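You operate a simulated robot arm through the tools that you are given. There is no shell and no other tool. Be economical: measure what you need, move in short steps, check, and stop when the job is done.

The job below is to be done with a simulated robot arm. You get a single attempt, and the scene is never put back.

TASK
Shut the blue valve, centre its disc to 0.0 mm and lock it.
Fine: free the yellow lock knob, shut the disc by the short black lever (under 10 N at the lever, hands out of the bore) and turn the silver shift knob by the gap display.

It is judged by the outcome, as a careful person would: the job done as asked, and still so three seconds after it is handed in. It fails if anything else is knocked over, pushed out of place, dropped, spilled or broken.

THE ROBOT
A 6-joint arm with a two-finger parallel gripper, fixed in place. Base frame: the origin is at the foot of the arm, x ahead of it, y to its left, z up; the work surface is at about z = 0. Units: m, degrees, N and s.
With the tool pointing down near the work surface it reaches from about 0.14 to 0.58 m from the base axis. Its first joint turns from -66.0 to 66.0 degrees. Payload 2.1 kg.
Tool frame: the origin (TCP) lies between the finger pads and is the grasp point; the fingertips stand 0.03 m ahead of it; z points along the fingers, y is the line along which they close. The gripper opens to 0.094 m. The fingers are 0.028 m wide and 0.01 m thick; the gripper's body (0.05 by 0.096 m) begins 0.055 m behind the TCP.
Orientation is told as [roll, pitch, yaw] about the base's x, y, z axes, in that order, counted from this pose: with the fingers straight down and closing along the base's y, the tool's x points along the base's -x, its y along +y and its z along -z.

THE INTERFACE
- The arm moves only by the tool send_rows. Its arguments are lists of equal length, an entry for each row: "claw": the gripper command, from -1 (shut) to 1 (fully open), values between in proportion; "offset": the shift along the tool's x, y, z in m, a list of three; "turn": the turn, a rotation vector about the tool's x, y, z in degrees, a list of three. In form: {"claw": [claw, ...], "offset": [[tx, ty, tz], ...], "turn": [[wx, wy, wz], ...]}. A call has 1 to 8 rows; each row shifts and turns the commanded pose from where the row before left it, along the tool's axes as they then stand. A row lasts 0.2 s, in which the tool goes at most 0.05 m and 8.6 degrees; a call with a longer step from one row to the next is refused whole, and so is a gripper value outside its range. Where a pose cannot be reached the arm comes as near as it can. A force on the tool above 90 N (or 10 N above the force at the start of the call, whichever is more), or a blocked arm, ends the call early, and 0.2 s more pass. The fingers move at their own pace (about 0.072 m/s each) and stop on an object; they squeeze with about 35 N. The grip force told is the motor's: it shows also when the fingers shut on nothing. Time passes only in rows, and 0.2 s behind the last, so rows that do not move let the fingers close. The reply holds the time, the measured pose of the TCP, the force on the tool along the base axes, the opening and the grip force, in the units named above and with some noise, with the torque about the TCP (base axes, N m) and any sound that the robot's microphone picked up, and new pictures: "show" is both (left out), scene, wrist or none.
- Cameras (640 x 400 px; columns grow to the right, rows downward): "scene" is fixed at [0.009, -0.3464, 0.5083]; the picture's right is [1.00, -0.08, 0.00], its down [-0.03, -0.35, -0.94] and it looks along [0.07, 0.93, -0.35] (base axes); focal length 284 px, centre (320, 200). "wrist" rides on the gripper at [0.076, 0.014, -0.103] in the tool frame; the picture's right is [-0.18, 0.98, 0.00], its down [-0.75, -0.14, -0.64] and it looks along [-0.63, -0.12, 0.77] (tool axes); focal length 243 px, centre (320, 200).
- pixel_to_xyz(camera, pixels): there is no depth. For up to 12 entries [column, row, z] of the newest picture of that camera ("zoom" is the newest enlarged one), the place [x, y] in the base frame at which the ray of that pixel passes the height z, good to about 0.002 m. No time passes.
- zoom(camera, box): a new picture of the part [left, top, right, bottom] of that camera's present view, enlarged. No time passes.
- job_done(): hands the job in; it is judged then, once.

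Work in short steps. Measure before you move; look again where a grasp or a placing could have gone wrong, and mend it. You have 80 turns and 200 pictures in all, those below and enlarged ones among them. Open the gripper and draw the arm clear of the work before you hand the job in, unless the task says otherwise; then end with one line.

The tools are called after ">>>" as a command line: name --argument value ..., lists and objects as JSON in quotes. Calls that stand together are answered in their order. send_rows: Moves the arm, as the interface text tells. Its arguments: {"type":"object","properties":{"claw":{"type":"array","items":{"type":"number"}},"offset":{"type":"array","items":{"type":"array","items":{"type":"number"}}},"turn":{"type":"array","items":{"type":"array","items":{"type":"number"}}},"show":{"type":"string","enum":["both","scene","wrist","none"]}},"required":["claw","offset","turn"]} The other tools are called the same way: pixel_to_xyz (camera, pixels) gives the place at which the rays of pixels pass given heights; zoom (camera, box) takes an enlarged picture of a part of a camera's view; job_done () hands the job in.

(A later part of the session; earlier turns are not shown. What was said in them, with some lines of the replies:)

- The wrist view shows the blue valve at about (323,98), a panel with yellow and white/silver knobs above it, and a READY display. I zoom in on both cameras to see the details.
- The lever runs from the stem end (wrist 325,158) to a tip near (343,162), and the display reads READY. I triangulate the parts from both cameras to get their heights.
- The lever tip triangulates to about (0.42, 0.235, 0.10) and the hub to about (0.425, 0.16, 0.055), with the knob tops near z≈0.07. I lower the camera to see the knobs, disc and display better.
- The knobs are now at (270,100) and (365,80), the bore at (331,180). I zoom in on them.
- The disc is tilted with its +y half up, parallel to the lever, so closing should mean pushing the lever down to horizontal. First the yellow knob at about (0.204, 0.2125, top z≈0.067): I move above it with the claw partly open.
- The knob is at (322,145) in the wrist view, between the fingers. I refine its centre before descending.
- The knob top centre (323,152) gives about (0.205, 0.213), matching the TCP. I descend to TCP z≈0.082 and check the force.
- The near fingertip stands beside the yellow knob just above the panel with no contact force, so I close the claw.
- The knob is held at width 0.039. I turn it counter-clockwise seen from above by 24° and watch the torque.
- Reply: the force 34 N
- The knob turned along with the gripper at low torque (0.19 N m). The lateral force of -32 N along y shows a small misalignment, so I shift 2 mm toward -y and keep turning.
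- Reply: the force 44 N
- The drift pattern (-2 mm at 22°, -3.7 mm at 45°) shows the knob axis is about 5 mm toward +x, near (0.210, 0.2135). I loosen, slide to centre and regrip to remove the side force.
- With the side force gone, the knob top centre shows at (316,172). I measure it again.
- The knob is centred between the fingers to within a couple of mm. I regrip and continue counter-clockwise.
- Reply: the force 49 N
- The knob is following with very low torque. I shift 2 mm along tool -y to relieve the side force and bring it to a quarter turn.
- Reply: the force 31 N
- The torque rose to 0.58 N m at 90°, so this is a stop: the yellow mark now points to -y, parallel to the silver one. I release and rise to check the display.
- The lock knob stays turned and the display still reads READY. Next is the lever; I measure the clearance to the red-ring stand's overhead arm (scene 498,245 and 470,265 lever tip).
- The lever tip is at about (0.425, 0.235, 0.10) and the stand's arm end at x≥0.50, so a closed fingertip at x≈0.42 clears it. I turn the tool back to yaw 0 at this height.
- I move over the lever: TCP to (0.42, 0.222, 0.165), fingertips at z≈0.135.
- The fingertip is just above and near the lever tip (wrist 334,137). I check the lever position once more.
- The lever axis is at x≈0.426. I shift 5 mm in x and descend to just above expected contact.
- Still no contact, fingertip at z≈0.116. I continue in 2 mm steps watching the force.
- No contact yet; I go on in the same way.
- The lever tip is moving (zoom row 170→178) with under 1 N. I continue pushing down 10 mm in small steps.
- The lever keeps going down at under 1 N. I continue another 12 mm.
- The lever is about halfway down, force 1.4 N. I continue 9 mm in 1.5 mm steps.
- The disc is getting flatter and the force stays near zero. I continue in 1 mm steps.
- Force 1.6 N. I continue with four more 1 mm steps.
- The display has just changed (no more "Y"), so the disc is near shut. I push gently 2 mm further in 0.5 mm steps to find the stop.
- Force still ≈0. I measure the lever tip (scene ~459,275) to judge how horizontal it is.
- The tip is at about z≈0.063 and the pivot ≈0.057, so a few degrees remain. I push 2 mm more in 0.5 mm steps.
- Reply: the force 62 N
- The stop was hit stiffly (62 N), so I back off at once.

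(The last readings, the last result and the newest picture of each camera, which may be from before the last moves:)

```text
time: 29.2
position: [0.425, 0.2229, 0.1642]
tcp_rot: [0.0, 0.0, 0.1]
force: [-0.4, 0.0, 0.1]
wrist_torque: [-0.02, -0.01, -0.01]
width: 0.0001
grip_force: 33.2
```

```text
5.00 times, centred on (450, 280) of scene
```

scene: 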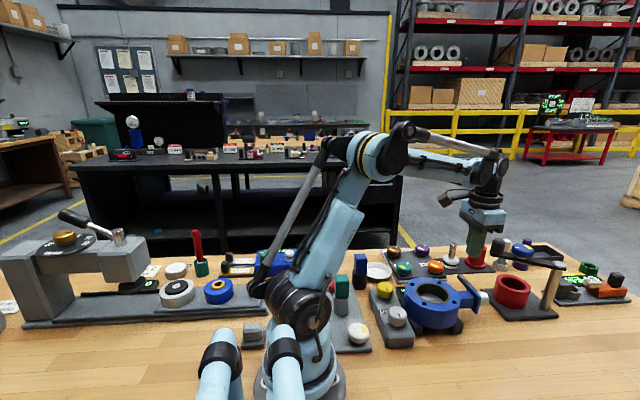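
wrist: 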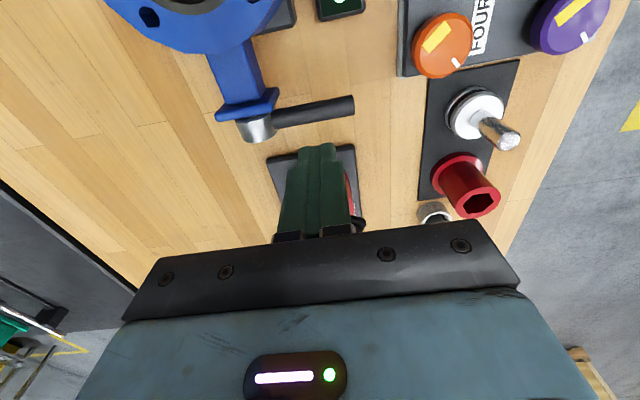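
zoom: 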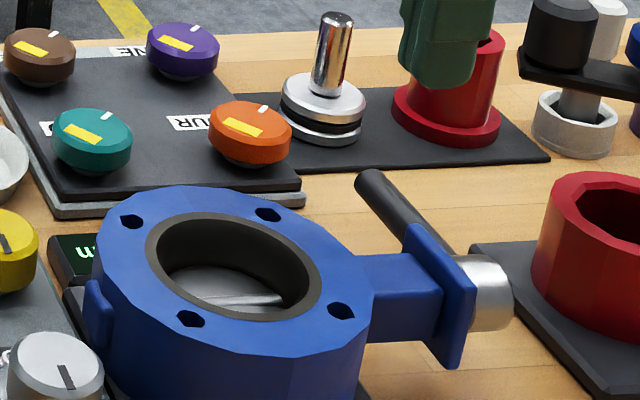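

The lever stays horizontal and nothing looks broken. I move back over the silver knob at height to read the display.

>>> send_rows --claw '[-1, -1, -1, 0, 0.3, 0.3]' --offset '[[0, 0, -0.03], [0.045, -0.015, 0], [0.045, -0.02, 0], [0.045, -0.02, 0], [0.045, -0.02, 0], [0.035, -0.02, 0]]' --turn '[[0, 0, 0], [0, 0, 0], [0, 0, 0], [0, 0, 0], [0, 0, 0], [0, 0, 0]]' --show "wrist"

>>> zoom --camera "wrist" --box '[220, 30, 460, 230]'

```text
time: 30.6
position: [0.2084, 0.1279, 0.1953]
tcp_rot: [0.0, 0.0, 0.1]
force: [0.1, -0.3, -0.4]
wrist_torque: [-0.02, -0.02, 0.03]
width: 0.0613
grip_force: 0.0
```

wrist: 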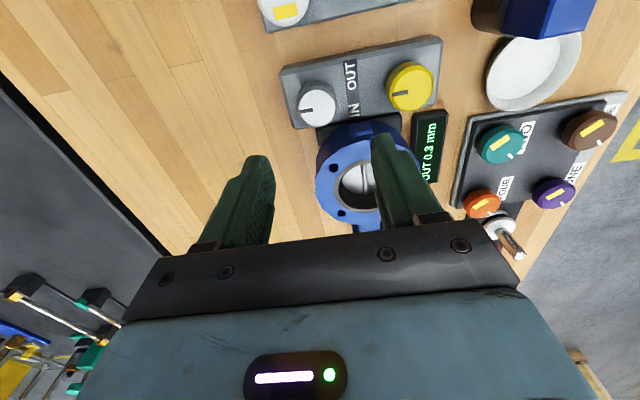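

```text
2.00 times, centred on (340, 130) of wrist
```

zoom: 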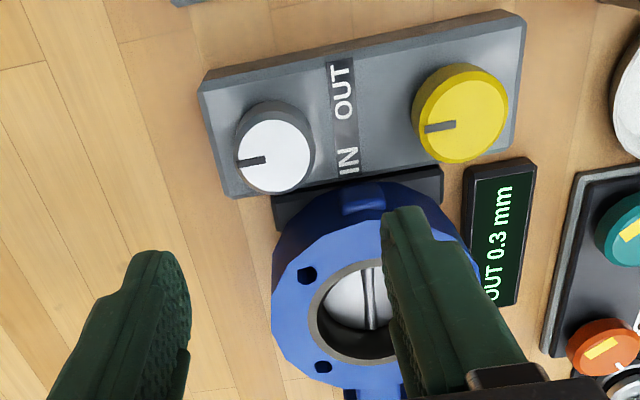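

The display now reads "OUT 0.3 mm". I locate the silver knob (top centre ≈ 318,107) for a centred grasp.

>>> pixel_to_xyz --camera "wrist" --pixels '[[318, 107, 0.065], [299, 107, 0.065], [336, 105, 0.065], [410, 90, 0.065]]'

>>> zoom --camera "wrist" --box '[280, 60, 360, 140]'

```text
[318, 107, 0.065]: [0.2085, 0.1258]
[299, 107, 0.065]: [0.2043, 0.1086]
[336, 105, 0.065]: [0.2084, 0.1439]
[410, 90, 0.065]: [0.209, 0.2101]
```

```text
5.00 times, centred on (320, 100) of wrist
```

zoom: 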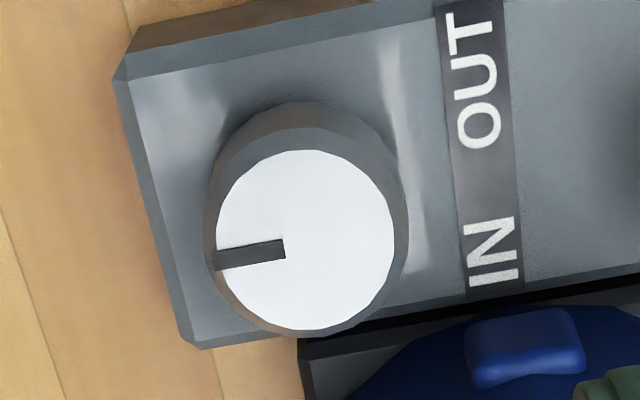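

The silver knob centre is at about (0.2095, 0.126). I descend around it to z≈0.083 and close.

>>> send_rows --claw '[0.3, 0.3, 0.3, 0.3, 0.3]' --offset '[[-0.0013, -0.0018, 0.04], [0, 0, 0.04], [0, 0, 0.02], [0, 0, 0.012], [0, 0, 0]]' --turn '[[0, 0, 0], [0, 0, 0], [0, 0, 0], [0, 0, 0], [0, 0, 0]]' --show "wrist"

>>> zoom --camera "scene" --box '[360, 260, 460, 340]'

```text
time: 31.8
position: [0.2115, 0.1263, 0.0831]
tcp_rot: [0.0, 0.0, 0.0]
force: [0.3, -0.6, -0.5]
wrist_torque: [0.04, 0.03, 0.0]
width: 0.0612
grip_force: 0.0
```

wrist: 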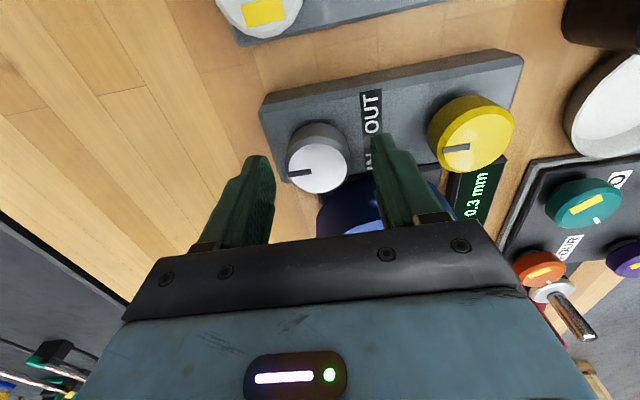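

```text
5.00 times, centred on (410, 300) of scene
```

zoom: 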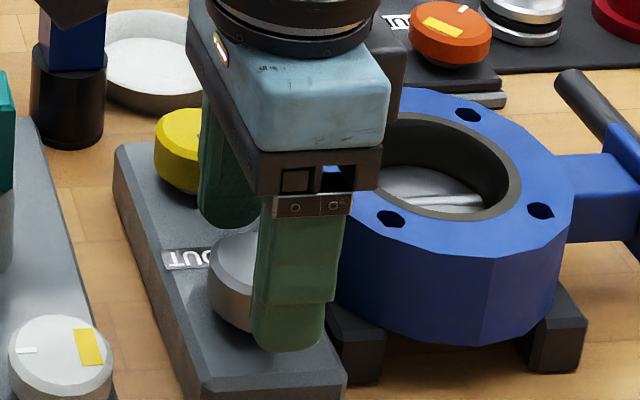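

The display "0.3 mm" stays visible from here. I close on the knob.

>>> send_rows --claw '[-0.3, -1, -1]' --offset '[[0, 0, 0], [0, 0, 0], [0, 0, 0]]' --turn '[[0, 0, 0], [0, 0, 0], [0, 0, 0]]' --show "none"

>>> zoom --camera "wrist" --box '[420, 130, 540, 230]'

```text
time: 32.6
position: [0.2106, 0.1263, 0.0845]
tcp_rot: [-0.2, 0.0, -0.1]
force: [3.0, -20.9, -6.2]
wrist_torque: [-0.07, 0.17, 0.03]
width: 0.0394
grip_force: 44.9
```

```text
4.00 times, centred on (480, 180) of wrist
```

zoom: 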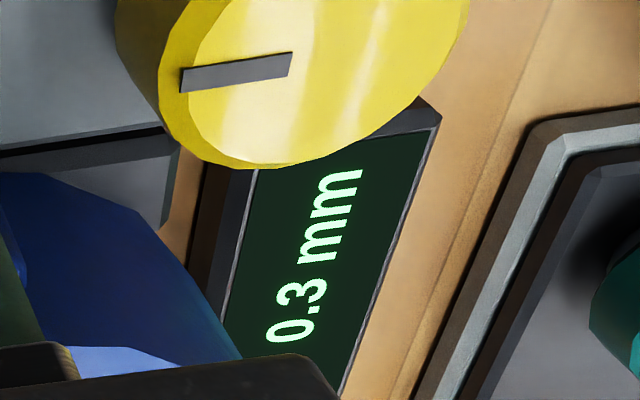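

I turn clockwise 16° (toward "IN") after relieving 1 mm of side load, then read the display.

>>> send_rows --claw '[-1, -1, -1, -1]' --offset '[[0, -0.001, 0], [0, 0, 0], [0, 0, 0], [0, 0, 0]]' --turn '[[0, 0, 0], [0, 0, 8], [0, 0, 8], [0, 0, 0]]' --show "wrist"

>>> zoom --camera "wrist" --box '[420, 130, 580, 260]'

```text
time: 33.6
position: [0.2108, 0.1253, 0.083]
tcp_rot: [0.2, 0.0, -16.0]
force: [-3.3, 1.2, 31.5]
wrist_torque: [-0.42, -0.27, -0.03]
width: 0.0395
grip_force: 45.1
```

wrist: 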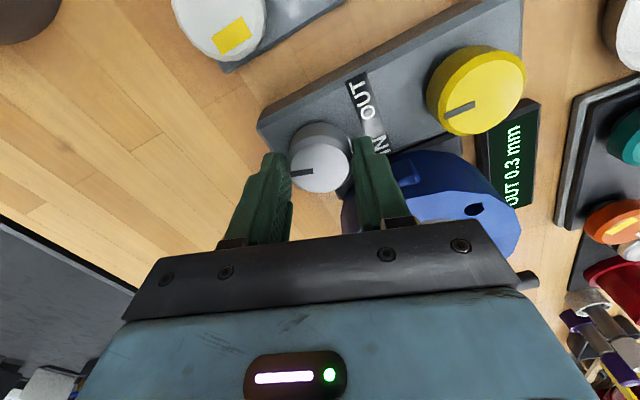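

```text
3.08 times, centred on (500, 195) of wrist
```

zoom: 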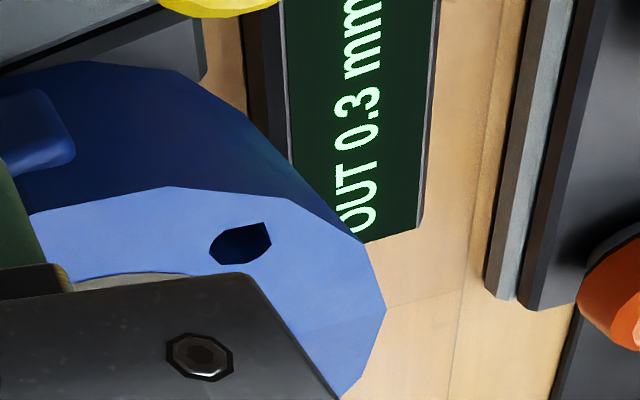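

Still "OUT 0.3". The knob turned with the grip; I go on 24° clockwise, easing 0.5 mm up.

>>> send_rows --claw '[-1, -1, -1, -1]' --offset '[[0, 0, -0.0005], [0, 0, 0], [0, 0, 0], [0, 0, 0]]' --turn '[[0, 0, 8], [0, 0, 8], [0, 0, 8], [0, 0, 0]]' --show "wrist"

>>> zoom --camera "wrist" --box '[430, 60, 590, 190]'

```text
time: 34.6
position: [0.2104, 0.1248, 0.0839]
tcp_rot: [0.2, 0.1, -40.0]
force: [0.4, 16.9, 14.2]
wrist_torque: [0.04, -0.36, -0.07]
width: 0.0392
grip_force: 44.9
```

wrist: 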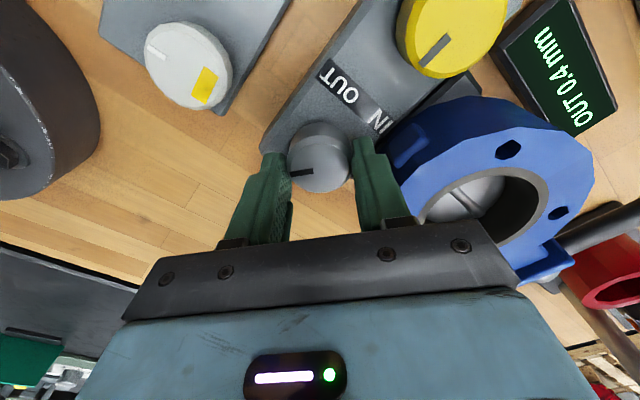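

```text
3.08 times, centred on (510, 125) of wrist
```

zoom: 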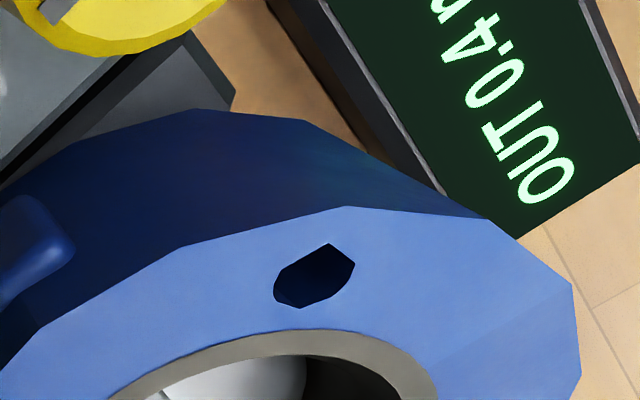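

It rose to 0.4, so counter-clockwise is right, roughly 0.1 mm per 36°. I turn back 64° counter-clockwise and read again.

>>> send_rows --claw '[-1, -1, -1, -1, -1, -1, -1, -1]' --offset '[[0, 0, 0], [0, 0, 0], [0, 0, 0], [0, 0, 0], [0, 0, 0], [0, 0, 0], [0, 0, 0], [0, 0, 0]]' --turn '[[0, 0, -8], [0, 0, -8], [0, 0, -8], [0, 0, -8], [0, 0, -8], [0, 0, -8], [0, 0, -8], [0, 0, -8]]' --show "wrist"

>>> zoom --camera "scene" --box '[360, 260, 460, 340]'

```text
time: 36.4
position: [0.2109, 0.1247, 0.0826]
tcp_rot: [0.2, -0.3, 24.2]
force: [8.4, 25.4, 22.5]
wrist_torque: [0.14, 0.4, -0.02]
width: 0.0394
grip_force: 44.9
```

wrist: 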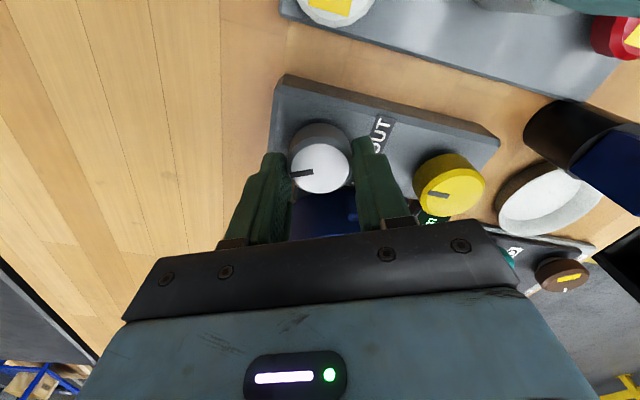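

```text
5.00 times, centred on (410, 300) of scene
```

zoom: 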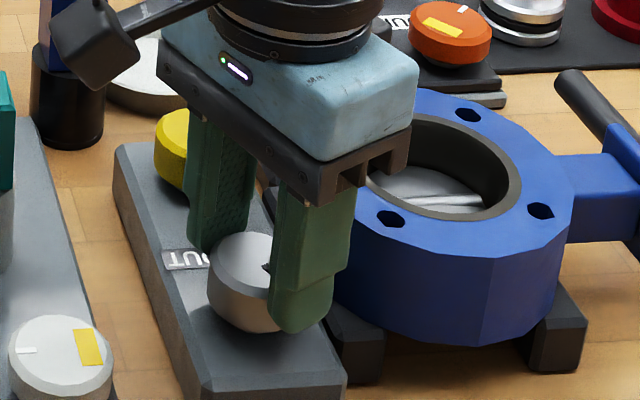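

The display is hidden at this yaw. I turn 24° more, then loosen slightly, and go back to a yaw where the display is visible.

>>> send_rows --claw '[-1, -1, -1, -1, 0.05, 0.05, 0.05]' --offset '[[0, 0, 0], [0, 0, 0], [0, 0, 0], [0, 0, 0], [0, 0, 0], [0, 0, 0], [0, 0, 0]]' --turn '[[0, 0, -8], [0, 0, -8], [0, 0, -8], [0, 0, 0], [0, 0, 0], [0, 0, 0], [0, 0, 0]]' --show "none"

>>> send_rows --claw '[0.05, 0.05, 0.05, 0.05, 0.05, 0.05, 0.05, 0.05]' --offset '[[0, 0, 0], [0, 0, 0], [0, 0, 0], [0, 0, 0], [0, 0, 0], [0, 0, 0], [0, 0, 0], [0, 0, 0]]' --turn '[[0, 0, 8.5], [0, 0, 8.5], [0, 0, 8.5], [0, 0, 8.5], [0, 0, 8.5], [0, 0, 8.5], [0, 0, 8.5], [0, 0, 8.5]]' --show "wrist"

```text
time: 38.0
position: [0.2101, 0.1246, 0.0828]
tcp_rot: [0.0, 0.0, 48.1]
force: [-0.3, 0.6, 0.9]
wrist_torque: [-0.02, -0.01, -0.01]
width: 0.0492
grip_force: 0.0
```

```text
time: 39.8
position: [0.2108, 0.1228, 0.0839]
tcp_rot: [0.0, 0.0, -20.1]
force: [-1.0, -0.1, 0.2]
wrist_torque: [0.01, 0.04, -0.01]
width: 0.0493
grip_force: 0.1
```

wrist: 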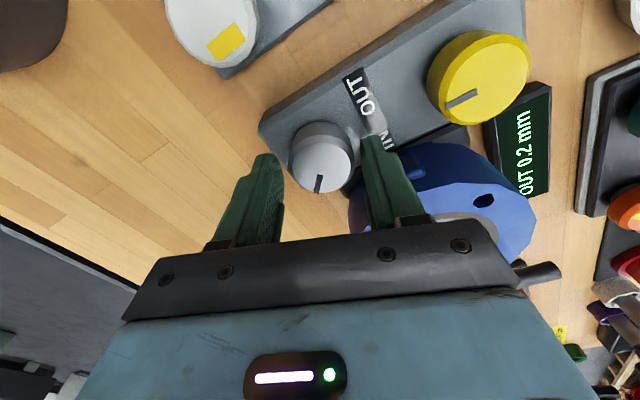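

Display now reads "OUT 0.2" with the knob at +48°; fitting the readings, zero lies about 55–60° further counter-clockwise. I regrip here (yaw -20°) and turn 24°, to a yaw where the display is visible.

>>> send_rows --claw '[-0.5, -1, -1, -1, -1, -1, -1]' --offset '[[0, 0.001, 0], [0, 0, 0], [0, 0, 0], [0, 0, 0], [0, 0, 0], [0, 0, 0], [0, 0, 0]]' --turn '[[0, 0, 0], [0, 0, 0], [0, 0, 0], [0, 0, -8], [0, 0, -8], [0, 0, -8], [0, 0, 0]]' --show "wrist"

>>> zoom --camera "wrist" --box '[420, 130, 580, 260]'

```text
time: 41.4
position: [0.2118, 0.1253, 0.0829]
tcp_rot: [0.0, -0.1, 4.2]
force: [10.4, 7.6, -8.7]
wrist_torque: [0.04, -0.06, 0.04]
width: 0.0393
grip_force: 44.8
```

wrist: 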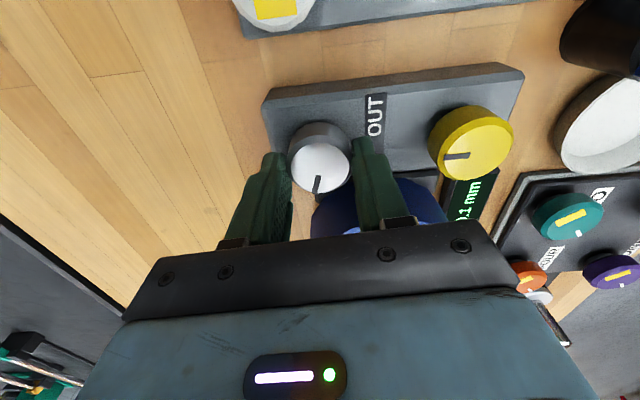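

```text
3.08 times, centred on (500, 195) of wrist
```

zoom: 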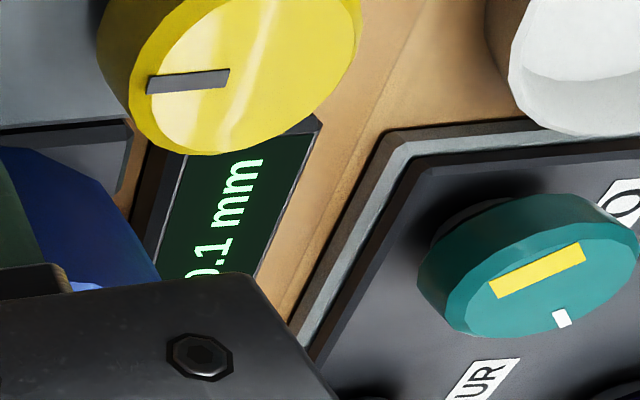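

It reads 0.1 mm. I turn about 32° more, loosen, and swing back to read it.

>>> send_rows --claw '[-1, -1, -1, -1, -1, 0.05, 0.05, 0.05]' --offset '[[0, 0, 0], [0, 0, 0], [0, 0, 0], [0, 0, 0], [0, 0, 0], [0, 0, 0], [0, 0, 0], [0, 0, 0]]' --turn '[[0, 0, -8], [0, 0, -8], [0, 0, -8], [0, 0, -8], [0, 0, 0], [0, 0, 0], [0, 0, 0], [0, 0, 0]]' --show "none"

>>> send_rows --claw '[0.05, 0.05, 0.05, 0.05, 0.05, 0.05, 0.05]' --offset '[[0, 0, 0], [0, 0, 0], [0, 0, 0], [0, 0, 0], [0, 0, 0], [0, 0, 0], [0, 0, 0]]' --turn '[[0, 0, 8], [0, 0, 8], [0, 0, 8], [0, 0, 8], [0, 0, 8], [0, 0, 8], [0, 0, 8]]' --show "wrist"

>>> zoom --camera "wrist" --box '[440, 70, 600, 230]'

```text
time: 43.2
position: [0.2121, 0.1244, 0.0823]
tcp_rot: [0.0, 0.0, 36.1]
force: [-1.2, -0.1, -0.5]
wrist_torque: [0.0, -0.01, 0.0]
width: 0.0493
grip_force: 0.1
```

```text
time: 44.8
position: [0.2112, 0.1243, 0.085]
tcp_rot: [0.0, 0.0, -20.2]
force: [0.1, 0.1, 0.3]
wrist_torque: [-0.02, 0.02, -0.01]
width: 0.0491
grip_force: 0.0
```

wrist: 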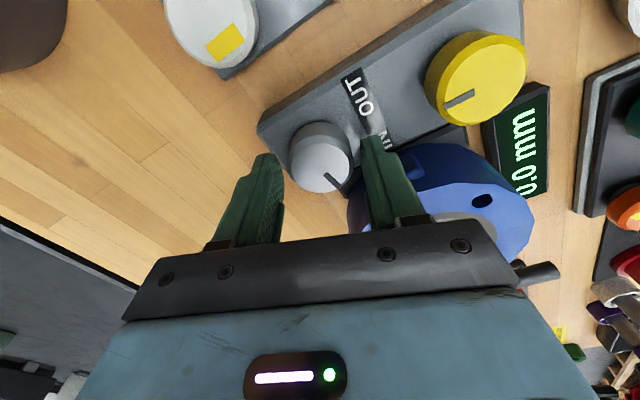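

```text
2.50 times, centred on (520, 150) of wrist
```

zoom: 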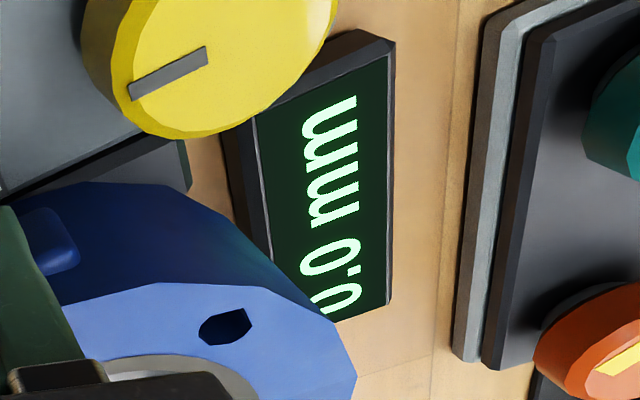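

The display reads 0.0 mm. Now I rise and move above the yellow knob (0.210, 0.212), turning to yaw +45° to lock it back by 90° clockwise.

>>> send_rows --claw '[0.05, 0.05, 0.3, 0.3, 0.3, 0.3, 0.3, 0.3]' --offset '[[0, 0, -0.02], [0, 0, -0.04], [0, 0, -0.02], [0, 0, 0], [0, 0, 0], [0, 0, 0], [0, 0, 0], [0, 0, 0]]' --turn '[[0, 0, 0], [0, 0, 0], [0, 0, -4.2], [0, 0, -8], [0, 0, -8], [0, 0, 0], [0, 0, 0], [0, 0, 0]]' --show "wrist"

>>> zoom --camera "wrist" --box '[260, 30, 500, 210]'

```text
time: 46.6
position: [0.2118, 0.1239, 0.1629]
tcp_rot: [0.0, 0.1, 0.3]
force: [-0.4, 0.0, -0.5]
wrist_torque: [0.01, 0.0, -0.02]
width: 0.061
grip_force: 0.1
```

wrist: 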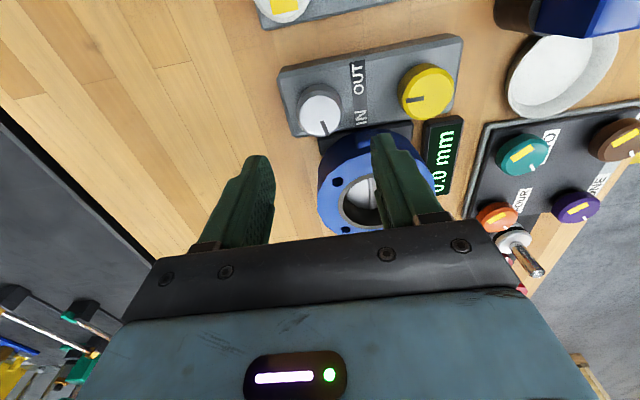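

```text
2.22 times, centred on (380, 120) of wrist
```

zoom: 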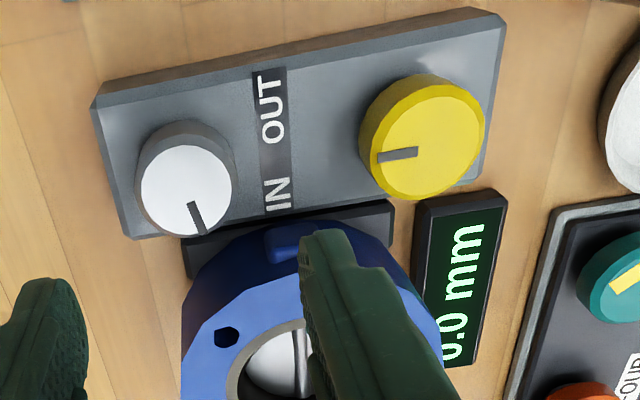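

I move 88 mm toward +y above the yellow knob, then turn to yaw 45°.

>>> send_rows --claw '[0.3, 0.3, 0.3, 0.3, 0.3, 0.3, 0.3, 0.3]' --offset '[[0.0015, 0.044, 0], [0, 0.044, 0], [0, 0, 0.01], [0, 0, 0.01], [0, 0, 0.01], [0, 0, 0.01], [0, 0, 0], [0, 0, 0]]' --turn '[[0, 0, 0], [0, 0, 0], [0, 0, -7.5], [0, 0, -7.5], [0, 0, -7.5], [0, 0, -7.5], [0, 0, -7.5], [0, 0, -7.5]]' --show "wrist"

```text
time: 48.4
position: [0.2095, 0.2127, 0.1245]
tcp_rot: [0.0, 0.0, 45.5]
force: [0.1, 0.1, -0.1]
wrist_torque: [0.0, 0.02, -0.01]
width: 0.061
grip_force: 0.0
```

wrist: 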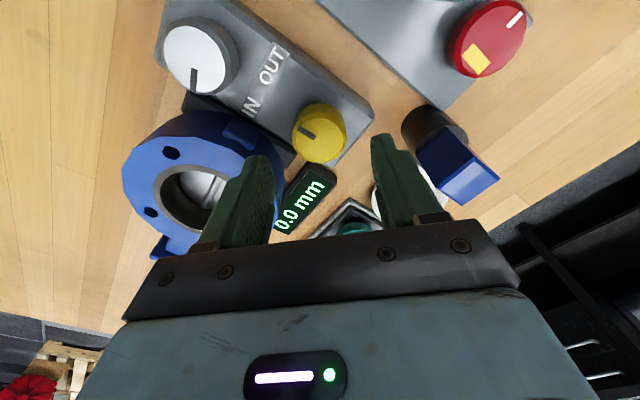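

I narrow the opening to 0.05 m to keep clear of the valve flange, descend onto the yellow knob and grip.

>>> send_rows --claw '[0.08, 0.08, 0.08, 0.08, -0.5, -1, -1]' --offset '[[0, 0, 0], [0, 0, 0.02], [0, 0, 0.015], [0, 0, 0.007], [0, 0, 0], [0, 0, 0], [0, 0, 0]]' --turn '[[0, 0, 0], [0, 0, 0], [0, 0, 0], [0, 0, 0], [0, 0, 0], [0, 0, 0], [0, 0, 0]]' --show "wrist"

```text
time: 50.0
position: [0.2101, 0.2127, 0.0814]
tcp_rot: [-0.1, 0.1, 45.2]
force: [3.6, -2.9, 2.6]
wrist_torque: [0.09, 0.29, -0.05]
width: 0.0395
grip_force: 45.0
```

wrist: 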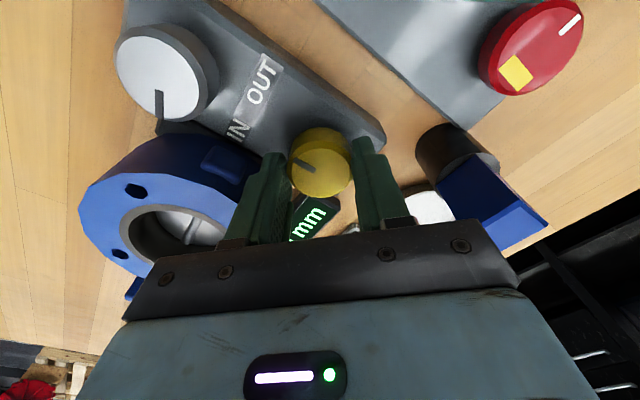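

Well-centred grip with low forces. I turn clockwise 64° first.

>>> send_rows --claw '[-1, -1, -1, -1, -1, -1, -1, -1]' --offset '[[0, 0, 0], [0, 0, 0], [0, 0, 0], [0, 0, 0], [0, 0, 0], [0, 0, 0], [0, 0, 0], [0, 0, 0]]' --turn '[[0, 0, 8], [0, 0, 8], [0, 0, 8], [0, 0, 8], [0, 0, 8], [0, 0, 8], [0, 0, 8], [0, 0, 8]]' --show "wrist"

```text
time: 51.8
position: [0.2104, 0.2143, 0.0811]
tcp_rot: [0.1, 0.1, -18.8]
force: [1.3, 18.3, -32.4]
wrist_torque: [0.09, 0.19, 0.04]
width: 0.0394
grip_force: 45.4
```

wrist: 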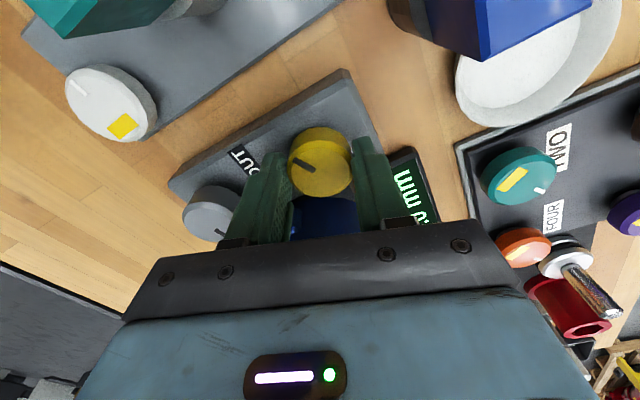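

I turn the remaining ~25° in smaller steps, expecting the stop near yaw -44°.

>>> send_rows --claw '[-1, -1, -1, -1, -1, -1]' --offset '[[0, 0, 0], [0, 0, 0], [0, 0, 0], [0, 0, 0], [0, 0, 0], [0, 0, 0]]' --turn '[[0, 0, 7], [0, 0, 7], [0, 0, 6], [0, 0, 4], [0, 0, 2], [0, 0, 0]]' --show "wrist"

>>> zoom --camera "wrist" --box '[160, 30, 480, 270]'

```text
time: 53.2
position: [0.2104, 0.2129, 0.0812]
tcp_rot: [0.2, 0.2, -44.8]
force: [-0.9, 25.5, 28.6]
wrist_torque: [0.13, -0.09, -0.01]
width: 0.0393
grip_force: 45.5
```

wrist: 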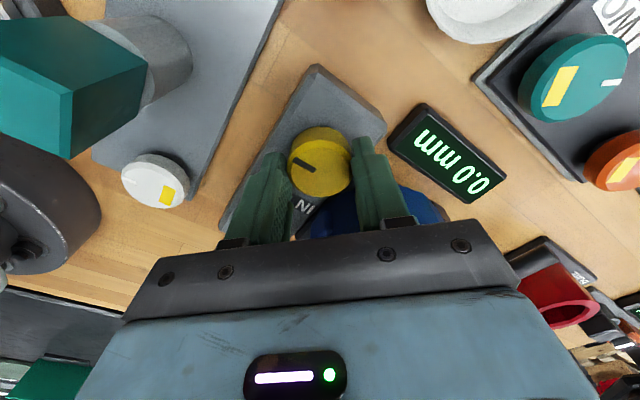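

```text
1.67 times, centred on (320, 150) of wrist
```

zoom: 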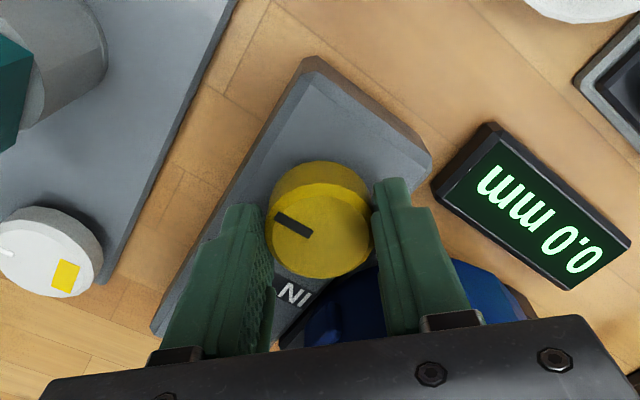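

It reads 0.0 mm with no stop torque yet. I add small steps clockwise to seat the lock.

>>> send_rows --claw '[-1, -1, -1, -1]' --offset '[[0, 0, 0], [0, 0, 0], [0, 0, 0], [0, 0, 0]]' --turn '[[0, 0, 2], [0, 0, 2], [0, 0, 2], [0, 0, 0]]' --show "wrist"

```text
time: 54.2
position: [0.2098, 0.2133, 0.0803]
tcp_rot: [0.5, 0.0, -50.8]
force: [17.4, 13.3, 3.3]
wrist_torque: [0.5, 0.18, 0.27]
width: 0.0384
grip_force: 44.9
```

wrist: 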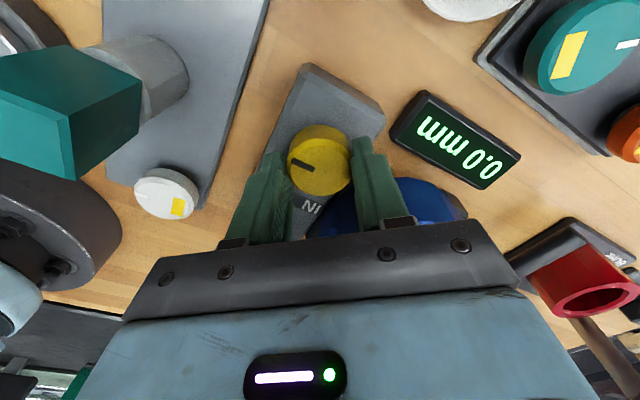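

The torque rose to 0.27 N m: the stop is reached. I release, rise and turn back toward yaw 0 for a check.

>>> send_rows --claw '[0.15, 0.15, 0.15, 0.15, 0.15, 0.15, 0.15, 0.15]' --offset '[[0, 0, 0], [0, 0, 0], [0, 0, -0.02], [0, 0, -0.03], [0, 0, -0.04], [0, 0, -0.04], [0, 0, -0.02], [0, 0, 0]]' --turn '[[0, 0, 0], [0, 0, 0], [0, 0, 0], [0, 0, -8.5], [0, 0, -8.5], [0, 0, -8.5], [0, 0, -8.5], [0, 0, -8.5]]'

>>> zoom --camera "wrist" --box '[200, 30, 460, 230]'

>>> zoom --camera "scene" --box '[340, 230, 560, 370]'

```text
time: 56.0
position: [0.21, 0.2129, 0.2304]
tcp_rot: [-0.1, -0.2, -8.0]
force: [0.2, 0.2, 0.4]
wrist_torque: [0.01, -0.02, 0.0]
width: 0.054
grip_force: 0.0
```

scene: 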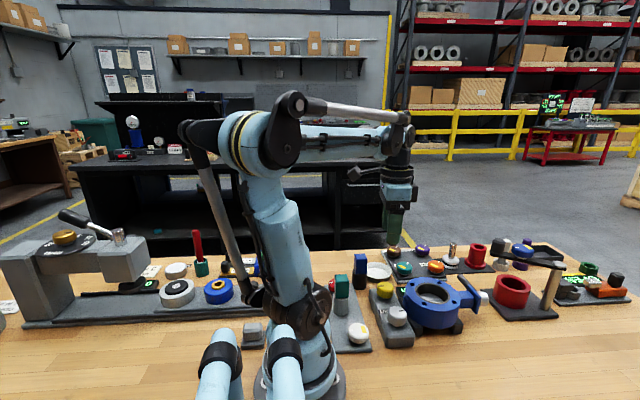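
wrist: 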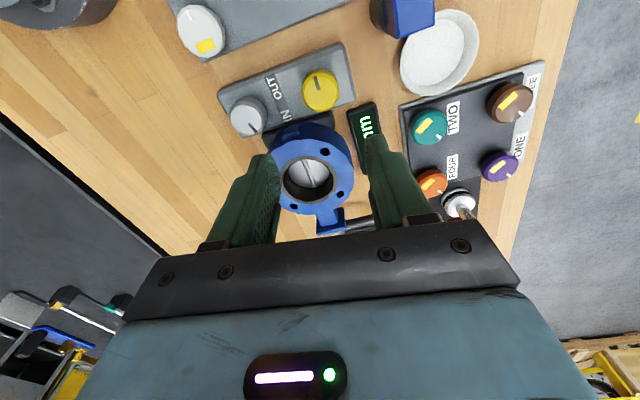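

```text
2.00 times, centred on (330, 130) of wrist
```

zoom: 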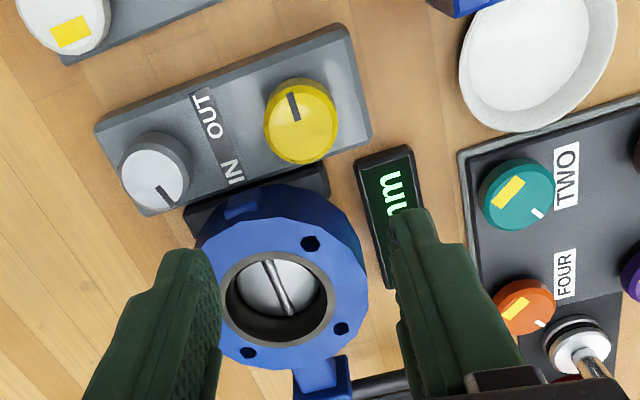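

```text
2.86 times, centred on (450, 300) of scene
```

zoom: 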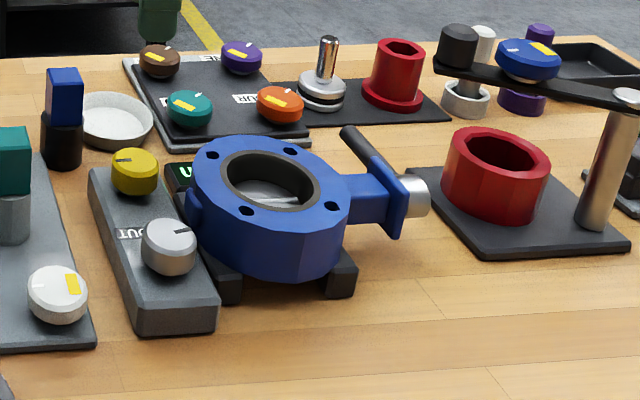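

The disc is flat, the lever horizontal and the yellow mark is back at -x. I draw the arm up and clear and read the display one last time.

>>> send_rows --claw '[0.5, 1, 1, 1, 1]' --offset '[[0, 0, -0.045], [0, -0.03, -0.045], [-0.02, -0.015, -0.045], [0, 0, 0], [0, 0, 0]]' --turn '[[0, 0, -8], [0, 0, 0], [0, 0, 0], [0, 0, 0], [0, 0, 0]]' --show "wrist"

>>> zoom --camera "wrist" --box '[240, 0, 420, 200]'

```text
refused: row 2 steps farther than a row can; nothing moved
```

```text
2.00 times, centred on (330, 100) of wrist
```

zoom: 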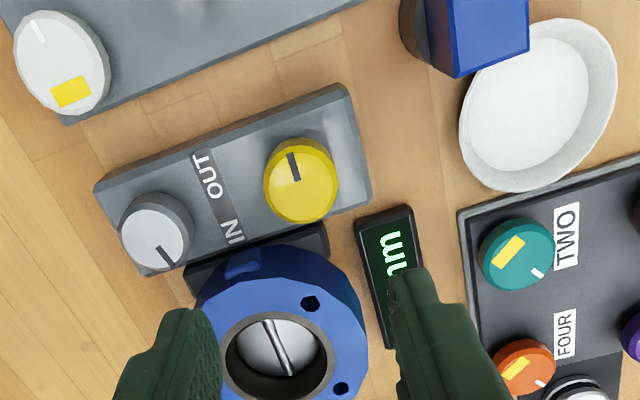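

That call was refused for step length; I use shorter steps.

>>> send_rows --claw '[0.5, 1, 1, 1, 1]' --offset '[[0, 0, -0.04], [0, -0.02, -0.035], [0, -0.02, -0.035], [0, 0, -0.03], [0, 0, 0]]' --turn '[[0, 0, -8], [0, 0, 0], [0, 0, 0], [0, 0, 0], [0, 0, 0]]' --show "wrist"

>>> zoom --camera "wrist" --box '[260, 40, 420, 200]'

```text
time: 57.2
position: [0.2099, 0.1703, 0.3735]
tcp_rot: [0.0, 0.0, -0.3]
force: [-0.6, 0.6, -0.6]
wrist_torque: [0.02, 0.02, -0.01]
width: 0.0939
grip_force: 0.2
```

wrist: 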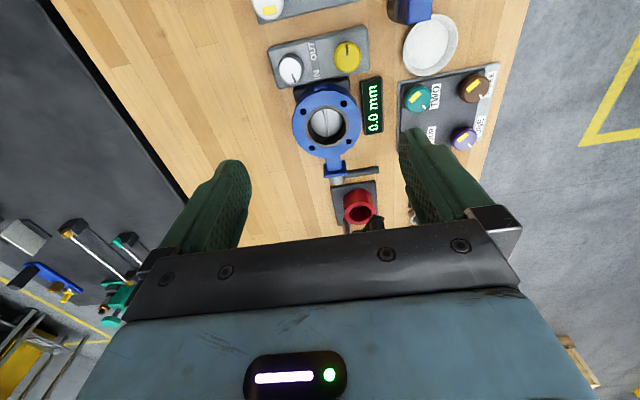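

```text
2.50 times, centred on (340, 120) of wrist
```

zoom: 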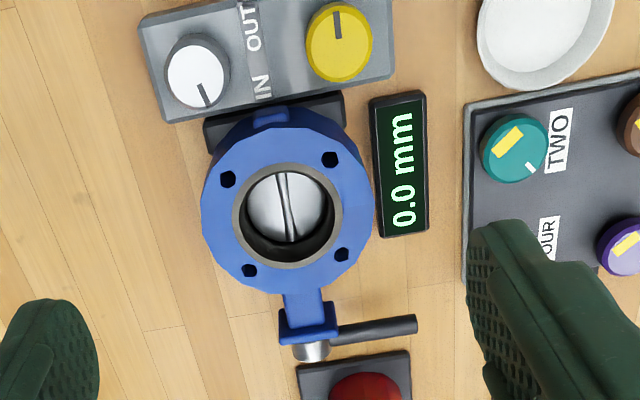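

The display reads 0.0 mm, the disc fills the bore, the lock knob is back in its locked position, and the arm is clear with the gripper open. I hand it in.

>>> job_done

```text
The job is handed in.
```

The blue valve is shut, its disc is centred (display reads 0.0 mm) and the yellow lock knob is back at its locked stop, but I went over your 10 N limit at the lever: when the disc reached its stop, the force briefly hit about 62 N. I backed off at once and saw no damage or movement.
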